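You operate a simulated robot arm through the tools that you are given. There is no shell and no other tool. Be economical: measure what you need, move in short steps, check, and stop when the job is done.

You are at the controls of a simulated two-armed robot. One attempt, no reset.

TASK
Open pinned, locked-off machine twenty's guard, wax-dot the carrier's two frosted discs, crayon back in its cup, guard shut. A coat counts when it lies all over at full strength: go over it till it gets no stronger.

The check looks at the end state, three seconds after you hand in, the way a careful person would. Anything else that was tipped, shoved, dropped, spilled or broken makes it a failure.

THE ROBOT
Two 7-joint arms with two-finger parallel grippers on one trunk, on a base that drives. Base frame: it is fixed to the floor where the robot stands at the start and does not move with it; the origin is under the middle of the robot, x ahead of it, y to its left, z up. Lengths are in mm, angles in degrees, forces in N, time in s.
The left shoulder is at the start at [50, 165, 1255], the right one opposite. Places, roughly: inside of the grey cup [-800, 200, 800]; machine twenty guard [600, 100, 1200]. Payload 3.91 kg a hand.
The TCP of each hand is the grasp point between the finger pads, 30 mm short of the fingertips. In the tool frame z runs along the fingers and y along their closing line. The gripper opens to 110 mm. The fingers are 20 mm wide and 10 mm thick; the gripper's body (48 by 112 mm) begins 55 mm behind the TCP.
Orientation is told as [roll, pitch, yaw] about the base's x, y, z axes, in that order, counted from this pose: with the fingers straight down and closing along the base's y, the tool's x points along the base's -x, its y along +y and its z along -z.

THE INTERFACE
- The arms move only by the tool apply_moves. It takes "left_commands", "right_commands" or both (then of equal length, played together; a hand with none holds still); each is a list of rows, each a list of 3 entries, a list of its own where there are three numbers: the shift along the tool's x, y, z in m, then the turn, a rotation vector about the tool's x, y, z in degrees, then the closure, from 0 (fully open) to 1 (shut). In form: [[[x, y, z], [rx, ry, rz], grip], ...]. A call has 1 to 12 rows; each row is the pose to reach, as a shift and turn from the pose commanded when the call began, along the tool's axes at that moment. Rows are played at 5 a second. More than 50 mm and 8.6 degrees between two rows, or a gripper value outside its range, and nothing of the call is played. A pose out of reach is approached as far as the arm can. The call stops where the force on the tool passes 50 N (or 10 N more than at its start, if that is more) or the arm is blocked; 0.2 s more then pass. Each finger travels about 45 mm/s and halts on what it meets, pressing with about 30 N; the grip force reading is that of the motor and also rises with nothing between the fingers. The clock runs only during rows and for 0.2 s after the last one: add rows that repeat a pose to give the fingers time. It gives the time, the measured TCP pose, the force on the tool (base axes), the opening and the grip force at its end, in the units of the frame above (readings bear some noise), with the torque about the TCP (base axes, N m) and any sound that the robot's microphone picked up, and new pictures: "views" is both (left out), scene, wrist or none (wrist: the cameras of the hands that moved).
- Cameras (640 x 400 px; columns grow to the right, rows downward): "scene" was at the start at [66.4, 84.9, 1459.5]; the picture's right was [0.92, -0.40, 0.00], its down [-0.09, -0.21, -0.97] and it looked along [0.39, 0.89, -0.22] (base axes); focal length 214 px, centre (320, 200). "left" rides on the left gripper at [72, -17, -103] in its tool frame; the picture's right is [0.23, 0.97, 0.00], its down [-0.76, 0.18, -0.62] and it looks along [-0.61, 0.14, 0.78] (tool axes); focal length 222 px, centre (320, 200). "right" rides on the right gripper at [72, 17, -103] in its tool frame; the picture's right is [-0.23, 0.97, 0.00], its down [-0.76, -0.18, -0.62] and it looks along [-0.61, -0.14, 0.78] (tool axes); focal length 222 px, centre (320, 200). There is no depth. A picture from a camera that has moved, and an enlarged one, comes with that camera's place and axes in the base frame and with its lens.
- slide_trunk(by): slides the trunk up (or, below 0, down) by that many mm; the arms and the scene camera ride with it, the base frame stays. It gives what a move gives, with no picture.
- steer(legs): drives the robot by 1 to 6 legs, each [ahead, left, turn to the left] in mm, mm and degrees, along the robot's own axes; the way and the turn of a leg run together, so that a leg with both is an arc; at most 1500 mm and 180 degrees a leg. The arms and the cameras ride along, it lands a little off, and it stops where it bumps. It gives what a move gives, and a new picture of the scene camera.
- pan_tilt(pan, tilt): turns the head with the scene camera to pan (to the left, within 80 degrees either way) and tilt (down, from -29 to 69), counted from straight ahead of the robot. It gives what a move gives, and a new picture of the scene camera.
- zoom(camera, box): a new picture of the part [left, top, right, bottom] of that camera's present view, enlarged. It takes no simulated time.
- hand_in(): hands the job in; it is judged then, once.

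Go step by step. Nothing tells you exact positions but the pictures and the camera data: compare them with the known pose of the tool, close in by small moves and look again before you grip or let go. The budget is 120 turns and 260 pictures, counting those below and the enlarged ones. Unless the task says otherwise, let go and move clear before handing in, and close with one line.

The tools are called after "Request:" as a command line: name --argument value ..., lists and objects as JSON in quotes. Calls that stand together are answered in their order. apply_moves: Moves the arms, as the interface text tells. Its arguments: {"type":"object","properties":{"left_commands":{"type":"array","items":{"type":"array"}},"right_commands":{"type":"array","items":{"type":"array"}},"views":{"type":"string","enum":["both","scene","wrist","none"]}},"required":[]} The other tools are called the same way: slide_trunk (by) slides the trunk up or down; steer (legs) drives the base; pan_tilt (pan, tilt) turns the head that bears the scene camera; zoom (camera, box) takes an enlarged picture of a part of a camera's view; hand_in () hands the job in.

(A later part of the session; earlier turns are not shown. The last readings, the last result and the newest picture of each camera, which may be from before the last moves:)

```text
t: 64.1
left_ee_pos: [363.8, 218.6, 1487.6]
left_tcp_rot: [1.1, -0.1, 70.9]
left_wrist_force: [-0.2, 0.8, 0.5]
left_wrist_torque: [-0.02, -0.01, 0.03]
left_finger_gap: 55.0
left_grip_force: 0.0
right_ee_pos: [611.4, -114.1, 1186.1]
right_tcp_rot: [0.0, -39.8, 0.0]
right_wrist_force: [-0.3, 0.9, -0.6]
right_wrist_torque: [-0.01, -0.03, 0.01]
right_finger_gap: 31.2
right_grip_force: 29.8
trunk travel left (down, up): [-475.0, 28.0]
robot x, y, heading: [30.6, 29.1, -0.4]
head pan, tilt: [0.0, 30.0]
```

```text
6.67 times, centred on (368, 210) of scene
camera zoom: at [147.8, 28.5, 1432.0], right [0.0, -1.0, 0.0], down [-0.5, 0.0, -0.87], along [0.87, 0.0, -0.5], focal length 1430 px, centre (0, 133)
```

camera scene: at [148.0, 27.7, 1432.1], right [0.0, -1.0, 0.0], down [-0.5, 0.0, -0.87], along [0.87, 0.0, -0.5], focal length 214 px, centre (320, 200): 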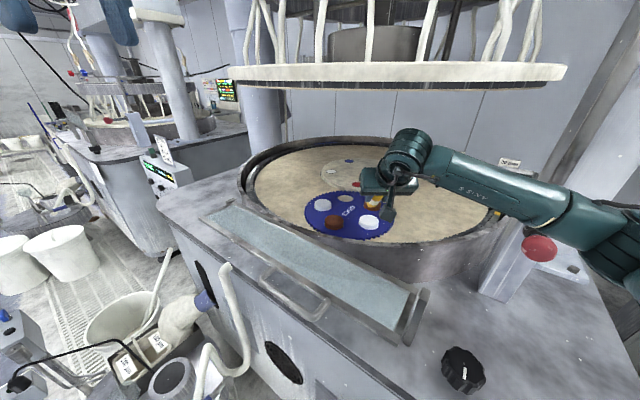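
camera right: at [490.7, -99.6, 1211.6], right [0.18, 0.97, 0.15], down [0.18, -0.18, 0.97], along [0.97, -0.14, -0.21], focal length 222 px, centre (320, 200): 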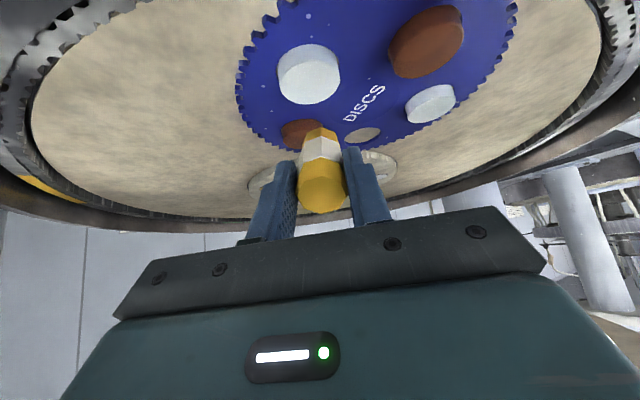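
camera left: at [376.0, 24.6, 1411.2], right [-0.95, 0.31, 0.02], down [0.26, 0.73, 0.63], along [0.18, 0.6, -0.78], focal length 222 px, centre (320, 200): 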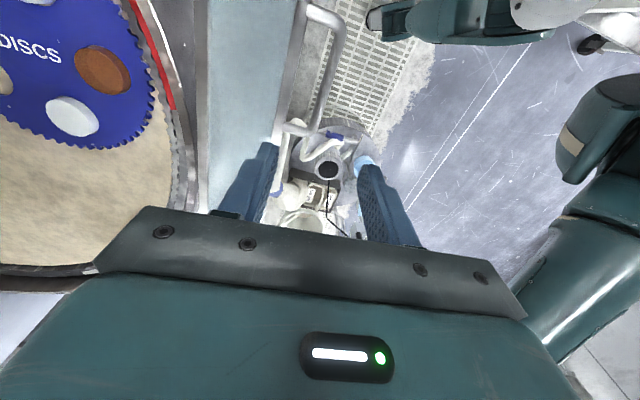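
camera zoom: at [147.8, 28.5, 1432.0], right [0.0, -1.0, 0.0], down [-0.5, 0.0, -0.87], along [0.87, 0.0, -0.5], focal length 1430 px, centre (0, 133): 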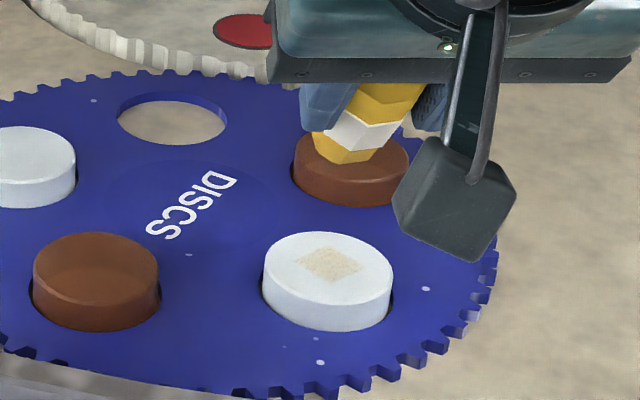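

The contact left a faint square patch, so wax builds up with rubbing; the disc centre is about [659, -116] and the true tip about [+58, -4.5] from the TCP. I rub a light raster over the whole of disc2.

Request:
apply_moves --right_commands '[[[0.0398, -0.0081, 0.0033], [0, 0, 0], 1], [[0.0591, -0.0081, 0.0262], [0, 0, 0], 1], [[0.0591, 0.0159, 0.0262], [0, 0, 0], 1], [[0.0522, 0.0229, 0.032], [0, 0, 0], 1], [[0.0522, -0.0151, 0.032], [0, 0, 0], 1], [[0.0453, -0.0181, 0.0378], [0, 0, 0], 1], [[0.0453, 0.0259, 0.0378], [0, 0, 0], 1], [[0.0384, 0.0229, 0.0436], [0, 0, 0], 1], [[0.0384, -0.0151, 0.0436], [0, 0, 0], 1], [[0.0315, -0.0081, 0.0494], [0, 0, 0], 1], [[0.0315, 0.0159, 0.0494], [0, 0, 0], 1], [[0.0315, 0.0159, 0.0494], [0, 0, 0], 1]]' --views "none"

Request:
apply_moves --right_commands '[[[-0.0129, 0, -0.0153], [0, 0, 0], 1], [[-0.0386, 0, -0.046], [0, 0, 0], 1]]' --views "none"

Request:
zoom --camera "right" --box '[220, 30, 420, 155]'

Request:
zoom --camera "scene" --box '[290, 175, 418, 255]'

```text
t: 66.7
left_ee_pos: [361.9, 216.9, 1488.5]
left_tcp_rot: [1.1, 0.0, 71.0]
left_wrist_force: [-0.2, -0.3, -0.5]
left_wrist_torque: [0.0, -0.01, -0.02]
left_finger_gap: 54.9
left_grip_force: 0.0
right_ee_pos: [620.5, -98.4, 1130.0]
right_tcp_rot: [0.1, -40.2, -0.3]
right_wrist_force: [3.3, -4.2, 12.3]
right_wrist_torque: [-0.22, -0.85, -0.17]
right_finger_gap: 31.1
right_grip_force: 29.3
trunk travel left (down, up): [-475.0, 28.0]
robot x, y, heading: [32.2, 27.5, 0.1]
head pan, tilt: [0.0, 30.0]
```

```text
t: 67.3
left_ee_pos: [363.4, 216.4, 1488.5]
left_tcp_rot: [1.1, -0.1, 70.9]
left_wrist_force: [-0.3, -1.2, -0.5]
left_wrist_torque: [0.0, -0.04, -0.01]
left_finger_gap: 54.8
left_grip_force: 0.0
right_ee_pos: [619.2, -99.3, 1187.7]
right_tcp_rot: [0.0, -39.8, -0.1]
right_wrist_force: [-0.6, 0.2, -0.1]
right_wrist_torque: [0.01, 0.06, 0.0]
right_finger_gap: 31.1
right_grip_force: 30.1
trunk travel left (down, up): [-475.0, 28.0]
robot x, y, heading: [27.4, 25.5, -0.2]
head pan, tilt: [0.0, 30.0]
```

```text
3.20 times, centred on (320, 92) of right
camera zoom: at [497.5, -82.2, 1222.0], right [0.18, 0.97, 0.15], down [0.18, -0.18, 0.97], along [0.97, -0.14, -0.21], focal length 711 px, centre (320, 544)
```

zoom: 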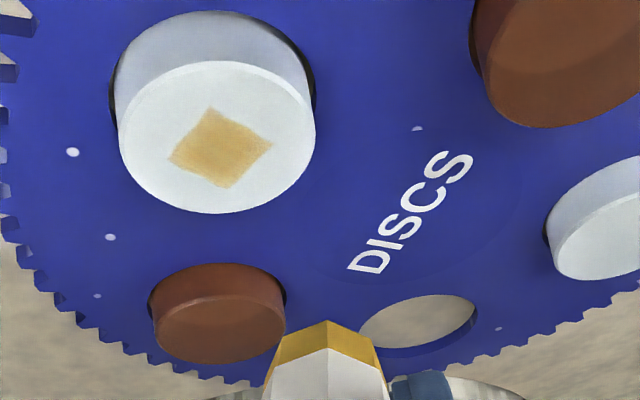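

```text
5.00 times, centred on (354, 215) of scene
camera zoom: at [147.9, 28.3, 1432.0], right [0.0, -1.0, 0.0], down [-0.5, 0.0, -0.87], along [0.87, 0.0, -0.5], focal length 1072 px, centre (150, 125)
```

zoom: 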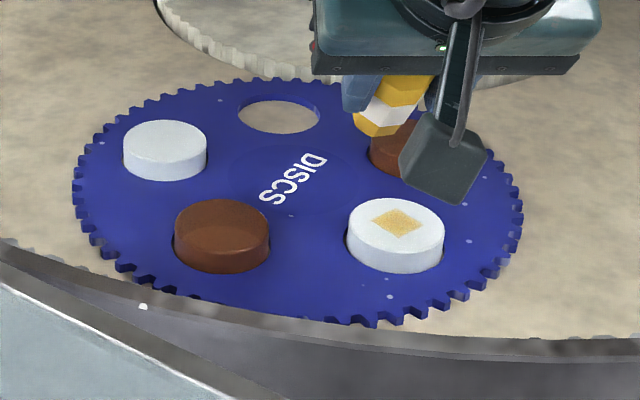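

The wax zone is a fixed square dot near the disc's centre, now clearly stronger. I rub that zone again with a denser raster.

Request:
apply_moves --right_commands '[[[0.0251, -0.014, 0.0174], [0, 0, 0], 1], [[0.052, -0.02, 0.034], [0, 0, 0], 1], [[0.052, -0.008, 0.034], [0, 0, 0], 1], [[0.0482, -0.002, 0.0372], [0, 0, 0], 1], [[0.0482, -0.026, 0.0372], [0, 0, 0], 1], [[0.0444, -0.027, 0.0404], [0, 0, 0], 1], [[0.0444, -0.001, 0.0404], [0, 0, 0], 1], [[0.0406, -0.002, 0.0437], [0, 0, 0], 1], [[0.0406, -0.026, 0.0437], [0, 0, 0], 1], [[0.0367, -0.02, 0.0469], [0, 0, 0], 1], [[0.0367, -0.008, 0.0469], [0, 0, 0], 1], [[0.0444, -0.014, 0.0404], [0, 0, 0], 1]]' --views "none"

Request:
apply_moves --right_commands '[[[0.0077, -0.006, -0.0064], [0, 0, 0], 1], [[0.0077, 0.006, -0.0064], [0, 0, 0], 1], [[0.0038, 0.012, -0.0032], [0, 0, 0], 1], [[0.0038, -0.012, -0.0032], [0, 0, 0], 1], [[0, -0.013, 0], [0, 0, 0], 1], [[0, 0.013, 0], [0, 0, 0], 1], [[-0.0038, 0.012, 0.0032], [0, 0, 0], 1], [[-0.0038, -0.012, 0.0032], [0, 0, 0], 1], [[-0.0077, -0.006, 0.0064], [0, 0, 0], 1], [[-0.0077, 0.006, 0.0064], [0, 0, 0], 1], [[-0.0129, 0, -0.0153], [0, 0, 0], 1], [[-0.0386, 0, -0.046], [0, 0, 0], 1]]' --views "none"

Request:
zoom --camera "right" --box '[220, 30, 420, 155]'

Request:
zoom --camera "scene" --box '[290, 175, 418, 255]'

```text
t: 69.9
left_ee_pos: [362.5, 217.7, 1487.7]
left_tcp_rot: [1.1, -0.1, 70.9]
left_wrist_force: [-1.2, 0.4, -0.9]
left_wrist_torque: [0.01, 0.03, -0.02]
left_finger_gap: 54.9
left_grip_force: 0.0
right_ee_pos: [612.0, -111.6, 1130.7]
right_tcp_rot: [0.3, -40.3, -0.2]
right_wrist_force: [3.1, 1.7, 13.6]
right_wrist_torque: [0.13, -0.92, 0.11]
right_finger_gap: 31.3
right_grip_force: 29.9
trunk travel left (down, up): [-475.0, 28.0]
robot x, y, heading: [28.4, 28.9, -0.0]
head pan, tilt: [0.0, 30.0]
```

```text
t: 72.5
left_ee_pos: [363.9, 217.3, 1487.6]
left_tcp_rot: [1.1, 0.0, 70.8]
left_wrist_force: [0.0, 0.2, -0.2]
left_wrist_torque: [-0.03, 0.0, 0.03]
left_finger_gap: 55.1
left_grip_force: 0.0
right_ee_pos: [611.5, -111.5, 1190.3]
right_tcp_rot: [0.0, -39.8, -0.1]
right_wrist_force: [1.1, -0.1, -0.2]
right_wrist_torque: [0.0, 0.05, 0.03]
right_finger_gap: 31.2
right_grip_force: 29.8
trunk travel left (down, up): [-475.0, 28.0]
robot x, y, heading: [29.4, 31.0, -0.4]
head pan, tilt: [0.0, 30.0]
```

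```text
3.20 times, centred on (320, 92) of right
camera zoom: at [489.5, -94.8, 1224.0], right [0.18, 0.97, 0.15], down [0.18, -0.18, 0.97], along [0.97, -0.14, -0.21], focal length 711 px, centre (320, 544)
```

zoom: 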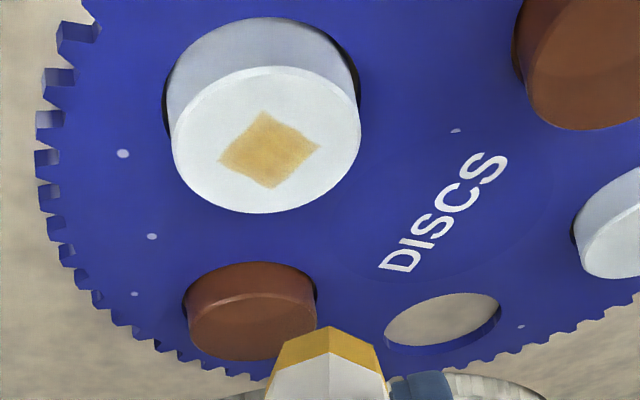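

```text
5.00 times, centred on (354, 215) of scene
camera zoom: at [148.4, 28.7, 1432.0], right [0.0, -1.0, 0.0], down [-0.5, 0.0, -0.87], along [0.87, 0.0, -0.5], focal length 1072 px, centre (150, 125)
```

zoom: 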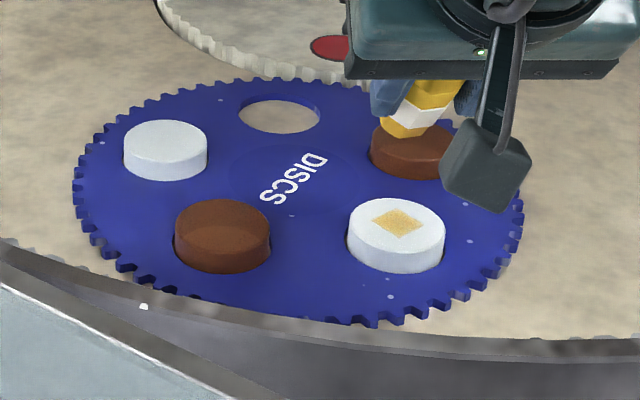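

Request:
zoom --camera "right" --box '[280, 58, 328, 88]'

Request:
apply_moves --right_commands '[[[0.019, 0, 0.022], [0, 0, 0], 1], [[0.0472, -0.01, 0.037], [0, 0, 0], 1], [[0.0472, 0.01, 0.037], [0, 0, 0], 1], [[0.0432, 0.014, 0.0405], [0, 0, 0], 1], [[0.0432, -0.016, 0.0405], [0, 0, 0], 1], [[0.0384, -0.016, 0.0459], [0, 0, 0], 1], [[0.0384, 0.016, 0.0459], [0, 0, 0], 1], [[0.0344, 0.014, 0.049], [0, 0, 0], 1], [[0.0344, -0.014, 0.049], [0, 0, 0], 1], [[0.0304, -0.01, 0.0524], [0, 0, 0], 1], [[0.0304, 0.01, 0.0524], [0, 0, 0], 1], [[0.0384, 0, 0.0459], [0, 0, 0], 1]]' --views "none"

Request:
apply_moves --right_commands '[[[0.0077, -0.01, -0.0064], [0, 0, 0], 1], [[-0.0077, -0.01, 0.0064], [0, 0, 0], 1], [[-0.0077, -0.005, 0.0064], [0, 0, 0], 1], [[0.0077, -0.005, -0.0064], [0, 0, 0], 1], [[0.0077, 0, -0.0064], [0, 0, 0], 1], [[-0.0077, 0, 0.0064], [0, 0, 0], 1], [[-0.0077, 0.006, 0.0064], [0, 0, 0], 1], [[0.0077, 0.006, -0.0064], [0, 0, 0], 1], [[0.0077, 0.012, -0.0064], [0, 0, 0], 1], [[-0.0077, 0.012, 0.0064], [0, 0, 0], 1], [[-0.0129, 0, -0.0153], [0, 0, 0], 1], [[-0.0386, 0, -0.046], [0, 0, 0], 1]]' --views "none"

Request:
zoom --camera "right" --box '[280, 58, 328, 88]'

```text
13.33 times, centred on (304, 73) of right
camera zoom: at [489.5, -94.8, 1224.0], right [0.18, 0.97, 0.15], down [0.18, -0.18, 0.97], along [0.97, -0.14, -0.21], focal length 2962 px, centre (533, 1893)
```

zoom: 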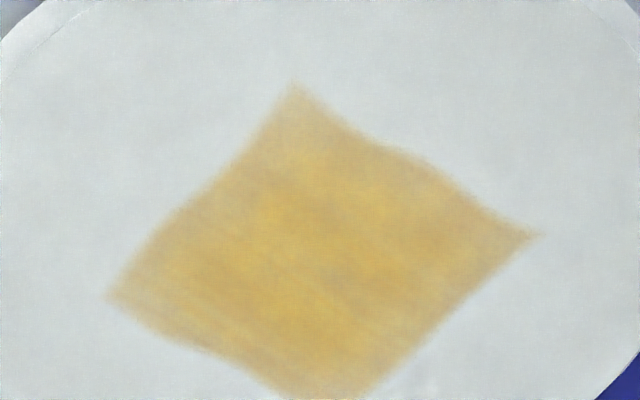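

```text
t: 75.1
left_ee_pos: [363.5, 216.8, 1488.6]
left_tcp_rot: [1.1, -0.1, 70.9]
left_wrist_force: [0.3, 0.2, 0.8]
left_wrist_torque: [-0.03, -0.01, -0.02]
left_finger_gap: 55.1
left_grip_force: 0.1
right_ee_pos: [610.8, -111.4, 1129.5]
right_tcp_rot: [0.0, -40.1, -0.2]
right_wrist_force: [-1.6, 0.7, 3.3]
right_wrist_torque: [0.01, -0.17, 0.03]
right_finger_gap: 31.0
right_grip_force: 29.6
trunk travel left (down, up): [-475.0, 28.0]
robot x, y, heading: [29.7, 28.9, -0.3]
head pan, tilt: [0.0, 30.0]
```

```text
t: 77.7
left_ee_pos: [364.3, 218.1, 1486.3]
left_tcp_rot: [1.3, 0.0, 71.0]
left_wrist_force: [0.3, -0.2, 0.7]
left_wrist_torque: [-0.02, -0.01, -0.01]
left_finger_gap: 55.1
left_grip_force: 0.0
right_ee_pos: [612.3, -111.5, 1189.0]
right_tcp_rot: [-0.1, -39.9, -0.1]
right_wrist_force: [0.3, 0.0, 0.0]
right_wrist_torque: [0.0, 0.01, -0.02]
right_finger_gap: 31.2
right_grip_force: 29.9
trunk travel left (down, up): [-475.0, 28.0]
robot x, y, heading: [28.2, 27.6, -0.1]
head pan, tilt: [0.0, 30.0]
```

```text
13.33 times, centred on (304, 73) of right
camera zoom: at [490.8, -95.5, 1221.8], right [0.18, 0.97, 0.15], down [0.18, -0.18, 0.97], along [0.97, -0.14, -0.21], focal length 2962 px, centre (533, 1893)
```

zoom: 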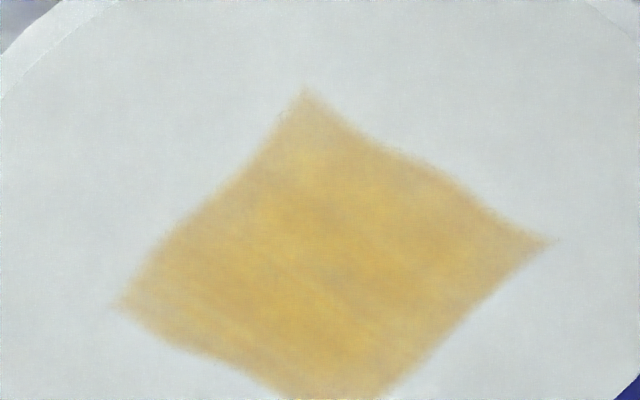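

Request:
apply_moves --right_commands '[[[0.019, 0, 0.022], [0, 0, 0], 1], [[0.0491, -0.014, 0.0373], [0, 0, 0], 1], [[0.0491, 0.012, 0.0373], [0, 0, 0], 1], [[0.0461, 0.014, 0.0399], [0, 0, 0], 1], [[0.0461, -0.016, 0.0399], [0, 0, 0], 1], [[0.043, -0.016, 0.0425], [0, 0, 0], 1], [[0.043, 0.016, 0.0425], [0, 0, 0], 1], [[0.0399, 0.016, 0.045], [0, 0, 0], 1], [[0.0399, -0.016, 0.045], [0, 0, 0], 1], [[0.0369, -0.016, 0.0476], [0, 0, 0], 1], [[0.0369, 0.016, 0.0476], [0, 0, 0], 1], [[0.0338, 0.014, 0.0502], [0, 0, 0], 1]]' --views "none"

Request:
apply_moves --right_commands '[[[0, -0.028, 0], [0, 0, 0], 1], [[-0.003, -0.024, 0.0026], [0, 0, 0], 1], [[-0.003, -0.004, 0.0026], [0, 0, 0], 1], [[0.0046, -0.002, -0.0038], [0, 0, 0], 1], [[0.0046, -0.026, -0.0038], [0, 0, 0], 1], [[0.0092, -0.026, -0.0077], [0, 0, 0], 1], [[0.0092, -0.002, -0.0077], [0, 0, 0], 1], [[0.0138, -0.004, -0.0115], [0, 0, 0], 1], [[0.0138, -0.024, -0.0115], [0, 0, 0], 1], [[0.0046, -0.014, -0.0038], [0, 0, 0], 1], [[-0.0083, -0.014, -0.0191], [0, 0, 0], 1], [[-0.034, -0.014, -0.0498], [0, 0, 0], 1]]' --views "none"

Request:
zoom --camera "right" --box '[276, 58, 332, 93]'

```text
t: 80.3
left_ee_pos: [365.2, 217.1, 1486.8]
left_tcp_rot: [1.2, -0.2, 70.9]
left_wrist_force: [-0.2, 0.5, 0.4]
left_wrist_torque: [-0.02, 0.02, -0.06]
left_finger_gap: 55.2
left_grip_force: 0.1
right_ee_pos: [618.6, -99.6, 1129.6]
right_tcp_rot: [0.1, -40.0, -0.1]
right_wrist_force: [-0.2, 0.1, -0.3]
right_wrist_torque: [0.02, 0.0, -0.03]
right_finger_gap: 31.2
right_grip_force: 30.1
trunk travel left (down, up): [-475.0, 28.0]
robot x, y, heading: [25.6, 31.7, -0.2]
head pan, tilt: [0.0, 30.0]
```

```text
t: 82.9
left_ee_pos: [363.1, 218.5, 1488.2]
left_tcp_rot: [1.1, -0.1, 70.9]
left_wrist_force: [-0.4, -1.2, -0.3]
left_wrist_torque: [-0.02, 0.01, 0.02]
left_finger_gap: 55.1
left_grip_force: 0.0
right_ee_pos: [612.1, -111.4, 1191.0]
right_tcp_rot: [0.1, -40.1, -0.1]
right_wrist_force: [-0.1, 0.0, 0.0]
right_wrist_torque: [-0.02, 0.02, 0.03]
right_finger_gap: 31.2
right_grip_force: 30.2
trunk travel left (down, up): [-475.0, 28.0]
robot x, y, heading: [26.9, 31.5, -0.5]
head pan, tilt: [0.0, 30.0]
```

```text
11.43 times, centred on (304, 76) of right
camera zoom: at [489.7, -94.5, 1224.0], right [0.18, 0.97, 0.15], down [0.18, -0.18, 0.97], along [0.97, -0.14, -0.21], focal length 2538 px, centre (503, 1623)
```

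zoom: 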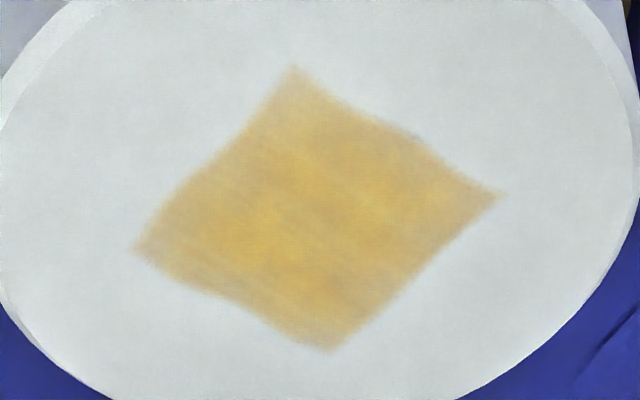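

The last pass ended without contact (the crayon has yielded ~2 mm), so I press a little lower and rub again.

Request:
apply_moves --right_commands '[[[0.0254, -0.002, 0.0302], [0, 0, 0], 1], [[0.0507, -0.01, 0.0417], [0, 0, 0], 1], [[0.0507, 0.006, 0.0417], [0, 0, 0], 1], [[0.0476, 0.01, 0.0443], [0, 0, 0], 1], [[0.0476, -0.014, 0.0443], [0, 0, 0], 1], [[0.0446, -0.017, 0.0468], [0, 0, 0], 1], [[0.0446, 0.013, 0.0468], [0, 0, 0], 1], [[0.0415, 0.013, 0.0494], [0, 0, 0], 1], [[0.0415, -0.017, 0.0494], [0, 0, 0], 1], [[0.0384, -0.017, 0.052], [0, 0, 0], 1], [[0.0384, 0.013, 0.052], [0, 0, 0], 1], [[0.0354, 0.01, 0.0545], [0, 0, 0], 1]]' --views "none"

Request:
apply_moves --right_commands '[[[0, -0.024, 0], [0, 0, 0], 1], [[-0.003, -0.02, 0.0026], [0, 0, 0], 1], [[-0.003, -0.004, 0.0026], [0, 0, 0], 1], [[0.0061, -0.004, -0.0051], [0, 0, 0], 1], [[0.0061, -0.02, -0.0051], [0, 0, 0], 1], [[0.0122, -0.018, -0.01], [0, 0, 0], 1], [[0.0122, -0.006, -0.01], [0, 0, 0], 1], [[0.0061, -0.012, -0.0051], [0, 0, 0], 1]]' --views "none"

Request:
apply_moves --right_commands '[[[-0.0129, 0, -0.0153], [0, 0, 0], 1], [[-0.0386, 0, -0.046], [0, 0, 0], 1]]' --views "none"

Request:
zoom --camera "right" --box '[276, 58, 332, 93]'

```text
t: 85.5
left_ee_pos: [361.1, 217.8, 1487.9]
left_tcp_rot: [1.0, -0.1, 70.9]
left_wrist_force: [0.2, 0.2, -0.1]
left_wrist_torque: [-0.02, 0.04, 0.04]
left_finger_gap: 55.1
left_grip_force: 0.0
right_ee_pos: [617.4, -103.6, 1126.1]
right_tcp_rot: [0.1, -40.1, -0.1]
right_wrist_force: [-4.9, -0.1, 14.2]
right_wrist_torque: [0.03, -0.55, 0.0]
right_finger_gap: 31.0
right_grip_force: 30.1
trunk travel left (down, up): [-475.0, 28.0]
robot x, y, heading: [29.0, 28.3, -0.1]
head pan, tilt: [0.0, 30.0]
```

```text
t: 87.3
left_ee_pos: [362.9, 217.7, 1488.5]
left_tcp_rot: [1.1, -0.1, 70.8]
left_wrist_force: [-0.4, 0.2, 0.3]
left_wrist_torque: [0.0, -0.01, 0.05]
left_finger_gap: 55.0
left_grip_force: 0.0
right_ee_pos: [609.8, -114.7, 1125.3]
right_tcp_rot: [0.2, -40.1, -0.1]
right_wrist_force: [-2.2, 2.7, 10.6]
right_wrist_torque: [0.21, -0.48, 0.15]
right_finger_gap: 31.4
right_grip_force: 29.9
trunk travel left (down, up): [-475.0, 28.0]
robot x, y, heading: [26.1, 27.9, 0.0]
head pan, tilt: [0.0, 30.0]
```

```text
t: 87.9
left_ee_pos: [362.8, 218.4, 1487.3]
left_tcp_rot: [1.1, -0.2, 70.8]
left_wrist_force: [-0.1, 0.1, 0.6]
left_wrist_torque: [0.0, 0.01, 0.02]
left_finger_gap: 55.1
left_grip_force: 0.0
right_ee_pos: [613.2, -114.7, 1182.3]
right_tcp_rot: [0.0, -40.0, -0.1]
right_wrist_force: [-0.7, 1.1, -0.7]
right_wrist_torque: [-0.02, 0.03, -0.03]
right_finger_gap: 31.3
right_grip_force: 30.3
trunk travel left (down, up): [-475.0, 28.0]
robot x, y, heading: [26.4, 27.3, -0.1]
head pan, tilt: [0.0, 30.0]
```

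```text
11.43 times, centred on (304, 76) of right
camera zoom: at [490.7, -98.5, 1216.0], right [0.18, 0.97, 0.14], down [0.18, -0.18, 0.97], along [0.97, -0.14, -0.21], focal length 2538 px, centre (503, 1623)
```

zoom: 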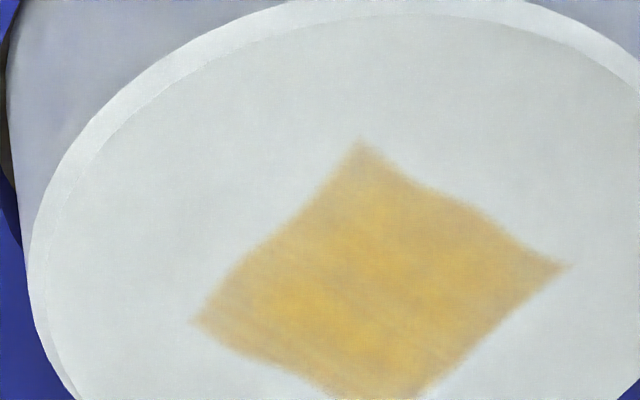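

Request:
zoom --camera "scene" --box '[352, 207, 384, 227]'

Request:
apply_moves --right_commands '[[[0.0154, 0.002, 0.0202], [0, 0, 0], 1], [[0.0447, -0.008, 0.0357], [0, 0, 0], 1], [[0.0447, 0.008, 0.0357], [0, 0, 0], 1], [[0.0416, 0.012, 0.0383], [0, 0, 0], 1], [[0.0416, -0.012, 0.0383], [0, 0, 0], 1], [[0.0386, -0.015, 0.0408], [0, 0, 0], 1], [[0.0386, 0.015, 0.0408], [0, 0, 0], 1], [[0.0355, 0.015, 0.0434], [0, 0, 0], 1], [[0.0355, -0.015, 0.0434], [0, 0, 0], 1], [[0.0324, -0.015, 0.046], [0, 0, 0], 1], [[0.0324, 0.015, 0.046], [0, 0, 0], 1], [[0.0294, 0.012, 0.0485], [0, 0, 0], 1]]' --views "none"

Request:
apply_moves --right_commands '[[[0, -0.024, 0], [0, 0, 0], 1], [[-0.003, -0.02, 0.0026], [0, 0, 0], 1], [[-0.003, -0.004, 0.0026], [0, 0, 0], 1], [[0.0061, -0.004, -0.0051], [0, 0, 0], 1], [[0.0061, -0.02, -0.0051], [0, 0, 0], 1], [[0.0122, -0.018, -0.01], [0, 0, 0], 1], [[0.0122, -0.006, -0.01], [0, 0, 0], 1], [[0.0061, -0.012, -0.0051], [0, 0, 0], 1], [[0.0061, -0.012, -0.0051], [0, 0, 0], 1]]' --views "none"

Request:
apply_moves --right_commands '[[[-0.0129, 0, -0.0153], [0, 0, 0], 1], [[-0.0386, 0, -0.046], [0, 0, 0], 1]]' --views "none"

Request:
zoom --camera "scene" --box '[352, 207, 384, 227]'

Request:
zoom --camera "right" --box '[220, 30, 420, 155]'

```text
16.00 times, centred on (368, 217) of scene
camera zoom: at [148.1, 28.4, 1432.0], right [0.0, -1.0, 0.0], down [-0.5, 0.0, -0.87], along [0.87, 0.0, -0.5], focal length 3432 px, centre (-448, -72)
```

zoom: 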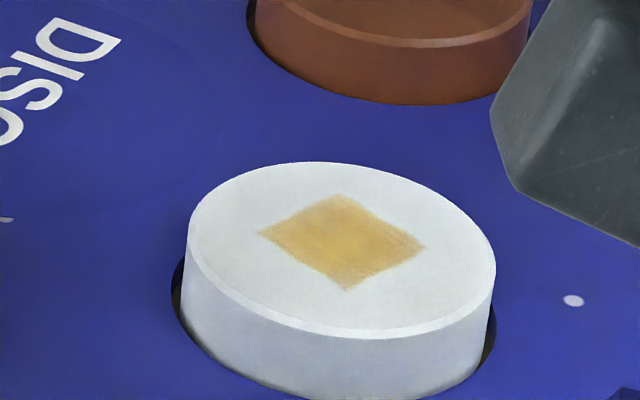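

```text
t: 90.5
left_ee_pos: [364.0, 216.6, 1487.1]
left_tcp_rot: [1.2, -0.2, 70.9]
left_wrist_force: [-0.8, -0.5, -0.5]
left_wrist_torque: [0.0, -0.02, 0.03]
left_finger_gap: 55.2
left_grip_force: 0.1
right_ee_pos: [621.5, -102.8, 1129.5]
right_tcp_rot: [0.1, -40.0, -0.3]
right_wrist_force: [-0.8, -0.4, -0.3]
right_wrist_torque: [0.04, 0.02, 0.01]
right_finger_gap: 31.4
right_grip_force: 30.6
trunk travel left (down, up): [-475.0, 28.0]
robot x, y, heading: [30.7, 28.1, 0.0]
head pan, tilt: [0.0, 30.0]
```

```text
t: 92.5
left_ee_pos: [365.2, 217.6, 1487.9]
left_tcp_rot: [1.2, -0.2, 70.9]
left_wrist_force: [-0.6, -0.2, -0.3]
left_wrist_torque: [0.0, 0.01, -0.01]
left_finger_gap: 55.2
left_grip_force: 0.0
right_ee_pos: [613.5, -113.6, 1128.5]
right_tcp_rot: [0.2, -40.0, -0.3]
right_wrist_force: [-0.8, -0.4, -0.3]
right_wrist_torque: [0.01, 0.03, 0.02]
right_finger_gap: 31.2
right_grip_force: 29.8
trunk travel left (down, up): [-475.0, 28.0]
robot x, y, heading: [33.0, 28.0, -0.1]
head pan, tilt: [0.0, 30.0]
```

```text
t: 93.1
left_ee_pos: [364.7, 217.6, 1488.0]
left_tcp_rot: [1.1, -0.1, 70.8]
left_wrist_force: [-0.6, 0.3, 0.2]
left_wrist_torque: [-0.02, -0.03, 0.0]
left_finger_gap: 55.0
left_grip_force: 0.1
right_ee_pos: [611.8, -113.2, 1188.6]
right_tcp_rot: [0.0, -40.0, -0.1]
right_wrist_force: [-0.1, 0.3, -0.6]
right_wrist_torque: [0.02, 0.01, 0.0]
right_finger_gap: 31.1
right_grip_force: 30.0
trunk travel left (down, up): [-475.0, 28.0]
robot x, y, heading: [25.7, 25.2, -0.2]
head pan, tilt: [0.0, 30.0]
```

```text
16.00 times, centred on (368, 217) of scene
camera zoom: at [148.2, 28.3, 1432.0], right [0.0, -1.0, 0.0], down [-0.5, 0.0, -0.87], along [0.87, 0.0, -0.5], focal length 3432 px, centre (-448, -72)
```

zoom: 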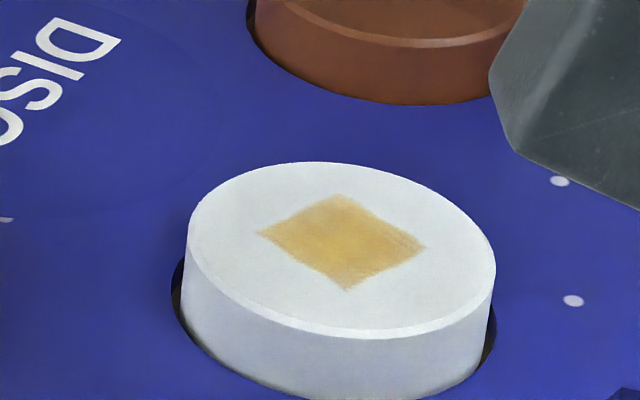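

```text
3.20 times, centred on (320, 92) of right
camera zoom: at [489.8, -97.3, 1221.9], right [0.18, 0.97, 0.15], down [0.18, -0.18, 0.97], along [0.97, -0.14, -0.21], focal length 711 px, centre (320, 544)
```

zoom: 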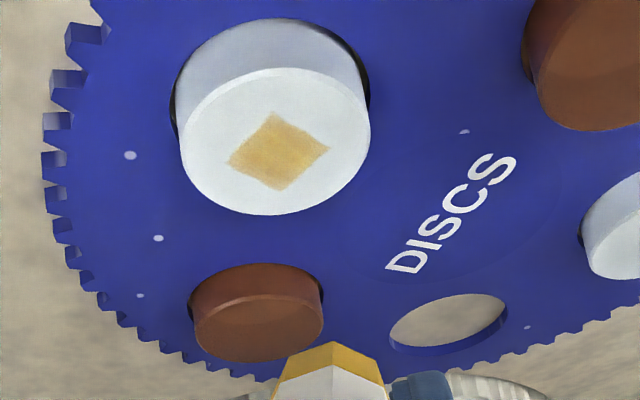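

That pass did not touch (1128.5 is now too high). I first touch down at the centre, find the contact height, then rub from there.

Request:
apply_moves --right_commands '[[[0.0257, 0, 0.0306], [0, 0, 0], 1], [[0.0392, 0, 0.0467], [0, 0, 0], 1], [[0.0402, 0, 0.0479], [0, 0, 0], 1], [[0.0402, 0, 0.0479], [0, 0, 0], 1]]' --views "none"

```text
t: 94.1
left_ee_pos: [364.8, 217.5, 1487.5]
left_tcp_rot: [1.2, 0.0, 70.9]
left_wrist_force: [0.4, -1.5, -0.3]
left_wrist_torque: [-0.01, -0.01, 0.0]
left_finger_gap: 55.2
left_grip_force: 0.0
right_ee_pos: [613.4, -113.2, 1126.4]
right_tcp_rot: [0.1, -40.1, -0.2]
right_wrist_force: [0.6, 0.7, 1.6]
right_wrist_torque: [0.03, -0.11, 0.04]
right_finger_gap: 31.3
right_grip_force: 30.3
trunk travel left (down, up): [-475.0, 28.0]
robot x, y, heading: [29.1, 27.7, 0.2]
head pan, tilt: [0.0, 30.0]
```

Request:
apply_moves --right_commands '[[[0.0022, 0, -0.0005], [0, 0, 0], 1], [[0.0099, -0.01, -0.0069], [0, 0, 0], 1], [[0.0099, 0.01, -0.0069], [0, 0, 0], 1], [[0.0068, 0.013, -0.0043], [0, 0, 0], 1], [[0.0068, -0.013, -0.0043], [0, 0, 0], 1], [[0.0038, -0.015, -0.0018], [0, 0, 0], 1], [[0.0038, 0.015, -0.0018], [0, 0, 0], 1], [[0.0007, 0.015, 0.0008], [0, 0, 0], 1], [[0.0007, -0.015, 0.0008], [0, 0, 0], 1], [[-0.0024, -0.013, 0.0034], [0, 0, 0], 1], [[-0.0024, 0.013, 0.0034], [0, 0, 0], 1], [[-0.0054, 0.008, 0.0059], [0, 0, 0], 1]]' --views "none"

Request:
apply_moves --right_commands '[[[0, -0.016, 0], [0, 0, 0], 1], [[0.0031, -0.02, -0.0025], [0, 0, 0], 1], [[0.0031, 0.004, -0.0025], [0, 0, 0], 1], [[0.0061, 0.006, -0.0051], [0, 0, 0], 1], [[0.0061, -0.022, -0.0051], [0, 0, 0], 1], [[0.0092, -0.022, -0.0077], [0, 0, 0], 1], [[0.0092, 0.006, -0.0077], [0, 0, 0], 1], [[0.0122, 0.004, -0.0102], [0, 0, 0], 1], [[0.0122, -0.02, -0.0102], [0, 0, 0], 1], [[0.0153, -0.014, -0.0128], [0, 0, 0], 1], [[0.0153, -0.002, -0.0128], [0, 0, 0], 1], [[0.0077, -0.008, -0.0064], [0, 0, 0], 1]]' --views "none"

Request:
apply_moves --right_commands '[[[-0.0129, 0, -0.0153], [0, 0, 0], 1], [[-0.0386, 0, -0.046], [0, 0, 0], 1]]' --views "none"

Request:
zoom --camera "scene" --box '[352, 207, 384, 227]'

Request:
zoom --camera "right" --box '[260, 40, 340, 90]'

```text
t: 96.7
left_ee_pos: [362.5, 216.8, 1488.1]
left_tcp_rot: [1.2, -0.1, 70.9]
left_wrist_force: [0.5, -0.4, 0.5]
left_wrist_torque: [0.01, -0.03, 0.01]
left_finger_gap: 54.8
left_grip_force: 0.0
right_ee_pos: [618.8, -105.6, 1125.6]
right_tcp_rot: [0.1, -40.1, -0.1]
right_wrist_force: [-3.8, 1.9, 11.0]
right_wrist_torque: [0.13, -0.46, 0.11]
right_finger_gap: 31.2
right_grip_force: 30.0
trunk travel left (down, up): [-475.0, 28.0]
robot x, y, heading: [31.3, 25.7, 0.0]
head pan, tilt: [0.0, 30.0]
```

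```text
t: 99.3
left_ee_pos: [362.7, 218.0, 1487.6]
left_tcp_rot: [1.1, -0.1, 70.9]
left_wrist_force: [0.7, 0.1, -0.5]
left_wrist_torque: [0.0, 0.0, -0.02]
left_finger_gap: 54.8
left_grip_force: 0.1
right_ee_pos: [610.0, -113.0, 1126.0]
right_tcp_rot: [0.2, -40.0, -0.1]
right_wrist_force: [-1.9, 2.2, 8.2]
right_wrist_torque: [0.16, -0.44, 0.14]
right_finger_gap: 31.4
right_grip_force: 30.2
trunk travel left (down, up): [-475.0, 28.0]
robot x, y, heading: [29.2, 26.8, -0.1]
head pan, tilt: [0.0, 30.0]
```

```text
t: 99.9
left_ee_pos: [363.5, 218.5, 1488.4]
left_tcp_rot: [1.1, -0.1, 70.9]
left_wrist_force: [0.4, 0.4, 0.1]
left_wrist_torque: [0.05, -0.03, 0.03]
left_finger_gap: 55.2
left_grip_force: 0.0
right_ee_pos: [611.3, -115.4, 1186.2]
right_tcp_rot: [0.0, -40.0, -0.1]
right_wrist_force: [-0.3, -0.2, -0.4]
right_wrist_torque: [0.0, 0.04, 0.01]
right_finger_gap: 31.0
right_grip_force: 30.0
trunk travel left (down, up): [-475.0, 28.0]
robot x, y, heading: [26.9, 24.7, -0.0]
head pan, tilt: [0.0, 30.0]
```

```text
16.00 times, centred on (368, 217) of scene
camera zoom: at [148.1, 28.4, 1432.0], right [0.0, -1.0, 0.0], down [-0.5, 0.0, -0.87], along [0.87, 0.0, -0.5], focal length 3432 px, centre (-448, -72)
```

zoom: 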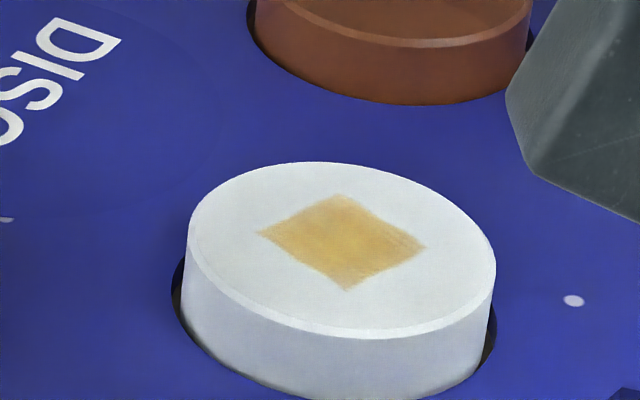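

```text
8.00 times, centred on (300, 65) of right
camera zoom: at [489.7, -99.6, 1219.0], right [0.18, 0.97, 0.15], down [0.18, -0.18, 0.97], along [0.97, -0.14, -0.21], focal length 1777 px, centre (480, 1280)
```

zoom: 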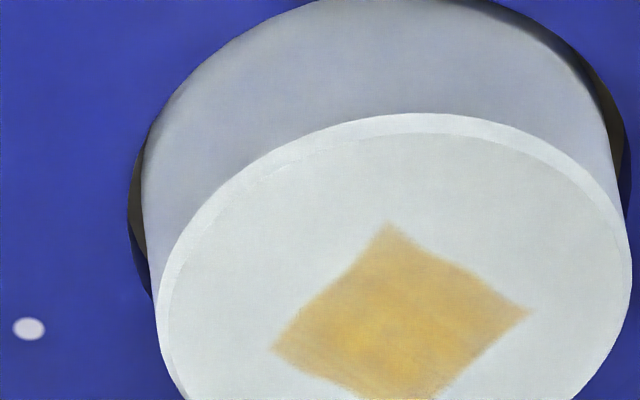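

No further change, so disc2's dot is at full strength. I go over to hover above disc1.

Request:
apply_moves --right_commands '[[[-0.018, 0.034, 0.0154], [0, 0, 0], 1], [[-0.0367, 0.068, 0.0308], [0, 0, 0], 1], [[-0.055, 0.101, 0.0463], [0, 0, 0], 1], [[-0.0735, 0.1354, 0.0617], [0, 0, 0], 1], [[-0.0543, 0.1354, 0.0847], [0, 0, 0], 1], [[-0.0415, 0.1354, 0.1], [0, 0, 0], 1], [[-0.0415, 0.1354, 0.1], [0, 0, 0], 1]]' --views "scene"

Request:
zoom --camera "scene" --box '[290, 175, 386, 235]'

Request:
zoom --camera "right" --box '[220, 30, 420, 155]'

```text
t: 101.5
left_ee_pos: [364.2, 217.6, 1487.5]
left_tcp_rot: [1.2, -0.1, 70.9]
left_wrist_force: [-0.4, 0.2, -0.1]
left_wrist_torque: [-0.01, 0.02, 0.0]
left_finger_gap: 55.0
left_grip_force: 0.1
right_ee_pos: [710.7, 19.0, 1135.1]
right_tcp_rot: [0.1, -40.0, -0.2]
right_wrist_force: [-0.2, 0.3, -1.0]
right_wrist_torque: [0.03, 0.02, 0.01]
right_finger_gap: 31.0
right_grip_force: 30.3
trunk travel left (down, up): [-475.0, 28.0]
robot x, y, heading: [29.5, 28.8, -0.1]
head pan, tilt: [0.0, 30.0]
camera scene: at [148.5, 27.8, 1432.1], right [0.0, -1.0, 0.0], down [-0.5, 0.0, -0.87], along [0.87, 0.0, -0.5], focal length 214 px, centre (320, 200)
```

scene: 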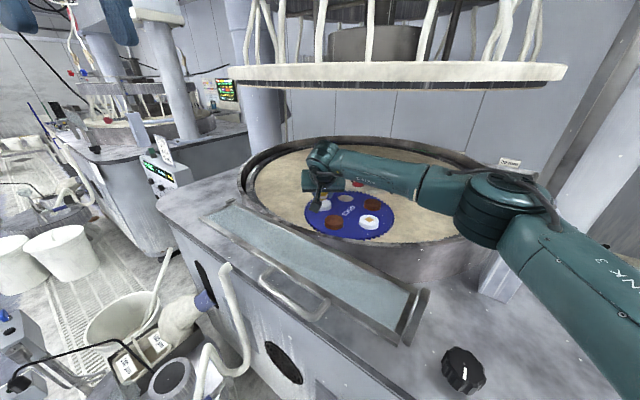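

```text
6.67 times, centred on (338, 205) of scene
camera zoom: at [148.5, 27.8, 1432.1], right [0.0, -1.0, 0.0], down [-0.5, 0.0, -0.87], along [0.87, 0.0, -0.5], focal length 1430 px, centre (200, 167)
```

zoom: 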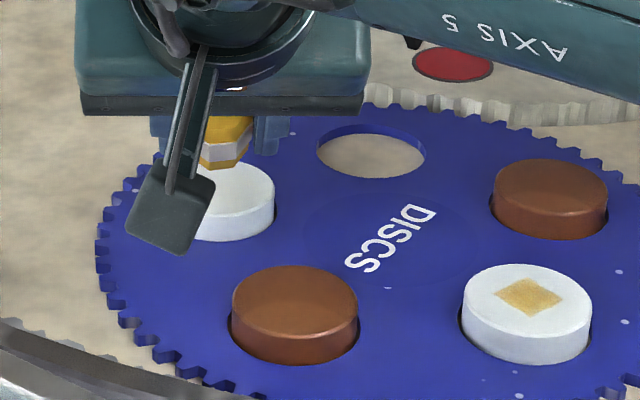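

```text
3.20 times, centred on (320, 92) of right
camera zoom: at [587.4, 35.0, 1168.5], right [0.18, 0.97, 0.15], down [0.18, -0.18, 0.97], along [0.97, -0.14, -0.21], focal length 711 px, centre (320, 544)
```

zoom: 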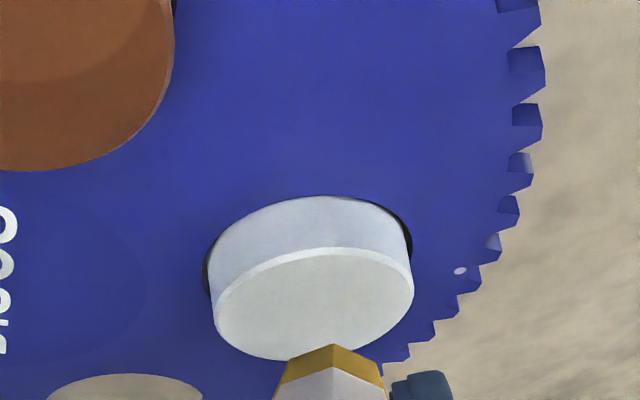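

Request:
apply_moves --right_commands '[[[0.004, 0.001, 0.0015], [0, 0, 0], 1], [[0.0078, 0.001, 0.0046], [0, 0, 0], 1], [[0.0078, 0.001, 0.0046], [0, 0, 0], 1]]' --views "none"

Request:
zoom --camera "right" --box '[220, 30, 420, 155]'

```text
t: 102.3
left_ee_pos: [364.0, 217.5, 1486.3]
left_tcp_rot: [1.2, 0.0, 70.9]
left_wrist_force: [-0.1, 0.6, 0.0]
left_wrist_torque: [0.02, 0.02, 0.01]
left_finger_gap: 55.1
left_grip_force: 0.1
right_ee_pos: [705.1, 20.2, 1127.3]
right_tcp_rot: [0.1, -40.0, -0.1]
right_wrist_force: [-0.7, -0.3, -1.4]
right_wrist_torque: [-0.01, 0.02, 0.0]
right_finger_gap: 31.2
right_grip_force: 29.7
trunk travel left (down, up): [-475.0, 28.0]
robot x, y, heading: [32.4, 30.1, -0.2]
head pan, tilt: [0.0, 30.0]
```

```text
3.20 times, centred on (320, 92) of right
camera zoom: at [584.0, 37.0, 1160.4], right [0.18, 0.97, 0.15], down [0.18, -0.18, 0.97], along [0.97, -0.14, -0.21], focal length 711 px, centre (320, 544)
```

zoom: 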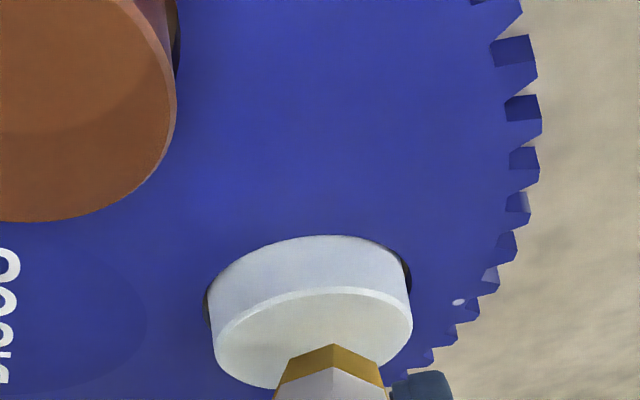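

Almost touching. I go down 3 mm more and check the force.

Request:
apply_moves --right_commands '[[[0.0013, 0, 0.0015], [0, 0, 0], 1], [[0.0022, 0, 0.0027], [0, 0, 0], 1], [[0.0022, 0, 0.0027], [0, 0, 0], 1]]' --views "none"

```text
t: 103.1
left_ee_pos: [363.3, 216.8, 1488.8]
left_tcp_rot: [1.1, -0.1, 71.0]
left_wrist_force: [-0.4, -0.5, -0.1]
left_wrist_torque: [0.01, 0.0, 0.01]
left_finger_gap: 54.8
left_grip_force: 0.0
right_ee_pos: [706.0, 19.9, 1126.2]
right_tcp_rot: [0.2, -40.2, -0.3]
right_wrist_force: [0.7, -0.5, 5.7]
right_wrist_torque: [-0.06, -0.43, -0.06]
right_finger_gap: 31.4
right_grip_force: 29.8
trunk travel left (down, up): [-475.0, 28.0]
robot x, y, heading: [30.3, 31.2, -0.2]
head pan, tilt: [0.0, 30.0]
```

Contact at ~6 N. I rub two rasters over the dot zone and then lift to look.

Request:
apply_moves --right_commands '[[[0.0049, 0, -0.0035], [0, 0, 0], 1], [[0.0095, -0.01, -0.0073], [0, 0, 0], 1], [[0.0095, 0.01, -0.0073], [0, 0, 0], 1], [[0.0064, 0.013, -0.0047], [0, 0, 0], 1], [[0.0064, -0.013, -0.0047], [0, 0, 0], 1], [[0.0034, -0.015, -0.0022], [0, 0, 0], 1], [[0.0034, 0.015, -0.0022], [0, 0, 0], 1], [[0.0003, 0.015, 0.0004], [0, 0, 0], 1], [[0.0003, -0.015, 0.0004], [0, 0, 0], 1], [[-0.0028, -0.013, 0.003], [0, 0, 0], 1], [[-0.0028, 0.013, 0.003], [0, 0, 0], 1], [[-0.0058, 0.01, 0.0055], [0, 0, 0], 1]]' --views "none"

Request:
apply_moves --right_commands '[[[0, -0.02, 0], [0, 0, 0], 1], [[-0.003, -0.016, 0.0026], [0, 0, 0], 1], [[-0.003, -0.004, 0.0026], [0, 0, 0], 1], [[0.0046, 0.004, -0.0038], [0, 0, 0], 1], [[0.0046, -0.024, -0.0038], [0, 0, 0], 1], [[0.0077, -0.024, -0.0064], [0, 0, 0], 1], [[0.0077, 0.004, -0.0064], [0, 0, 0], 1], [[0.0107, 0.002, -0.009], [0, 0, 0], 1], [[0.0107, -0.022, -0.009], [0, 0, 0], 1], [[0.0138, -0.018, -0.0116], [0, 0, 0], 1], [[0.0138, -0.002, -0.0116], [0, 0, 0], 1], [[0.0061, -0.01, -0.0051], [0, 0, 0], 1]]' --views "none"

Request:
apply_moves --right_commands '[[[-0.0129, 0, -0.0153], [0, 0, 0], 1], [[-0.0386, 0, -0.046], [0, 0, 0], 1]]' --views "none"

Request:
zoom --camera "right" --box '[220, 30, 420, 155]'

Request:
zoom --camera "right" --box '[276, 58, 332, 93]'

```text
t: 105.7
left_ee_pos: [360.0, 216.7, 1488.7]
left_tcp_rot: [1.0, -0.1, 70.9]
left_wrist_force: [0.6, -0.1, -0.1]
left_wrist_torque: [0.0, -0.03, 0.0]
left_finger_gap: 54.8
left_grip_force: 0.0
right_ee_pos: [710.8, 31.5, 1123.6]
right_tcp_rot: [0.1, -40.2, 0.0]
right_wrist_force: [-6.0, -1.8, 14.0]
right_wrist_torque: [-0.05, -0.62, -0.04]
right_finger_gap: 31.3
right_grip_force: 30.1
trunk travel left (down, up): [-475.0, 28.0]
robot x, y, heading: [30.2, 32.8, 0.2]
head pan, tilt: [0.0, 30.0]
```

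```text
t: 108.3
left_ee_pos: [362.8, 218.1, 1488.1]
left_tcp_rot: [1.1, -0.1, 70.9]
left_wrist_force: [-1.1, -0.5, -0.1]
left_wrist_torque: [0.03, 0.02, -0.01]
left_finger_gap: 55.2
left_grip_force: 0.1
right_ee_pos: [702.8, 23.3, 1123.7]
right_tcp_rot: [0.3, -40.1, -0.3]
right_wrist_force: [-1.0, 2.1, 8.5]
right_wrist_torque: [0.16, -0.5, 0.18]
right_finger_gap: 31.2
right_grip_force: 29.6
trunk travel left (down, up): [-475.0, 28.0]
robot x, y, heading: [28.6, 27.3, -0.1]
head pan, tilt: [0.0, 30.0]
```

```text
t: 108.9
left_ee_pos: [363.5, 218.1, 1488.9]
left_tcp_rot: [1.1, -0.1, 70.9]
left_wrist_force: [-0.5, -1.0, -0.2]
left_wrist_torque: [0.01, -0.01, -0.03]
left_finger_gap: 55.0
left_grip_force: 0.0
right_ee_pos: [704.6, 20.7, 1182.6]
right_tcp_rot: [0.0, -40.0, -0.1]
right_wrist_force: [0.0, 0.6, -1.3]
right_wrist_torque: [0.03, -0.02, -0.01]
right_finger_gap: 31.3
right_grip_force: 29.9
trunk travel left (down, up): [-475.0, 28.0]
robot x, y, heading: [28.9, 26.0, -0.2]
head pan, tilt: [0.0, 30.0]
```

```text
3.20 times, centred on (320, 92) of right
camera zoom: at [582.2, 37.2, 1216.1], right [0.18, 0.97, 0.15], down [0.18, -0.18, 0.97], along [0.97, -0.14, -0.21], focal length 711 px, centre (320, 544)
```

zoom: 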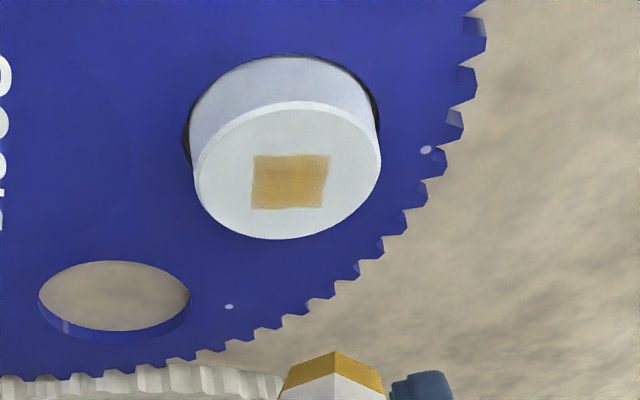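

```text
11.43 times, centred on (304, 76) of right
camera zoom: at [582.2, 37.2, 1216.1], right [0.18, 0.97, 0.15], down [0.18, -0.18, 0.97], along [0.97, -0.14, -0.21], focal length 2538 px, centre (503, 1623)
```

zoom: 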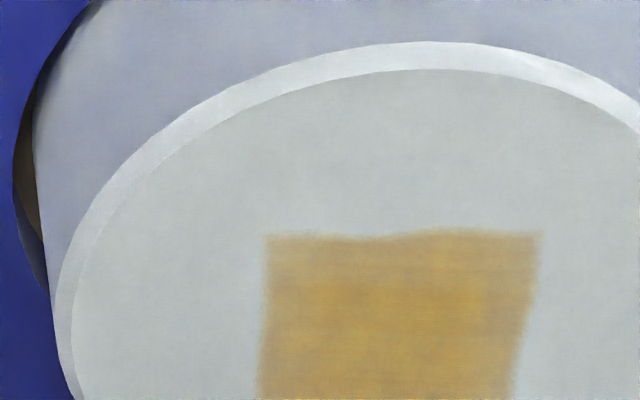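

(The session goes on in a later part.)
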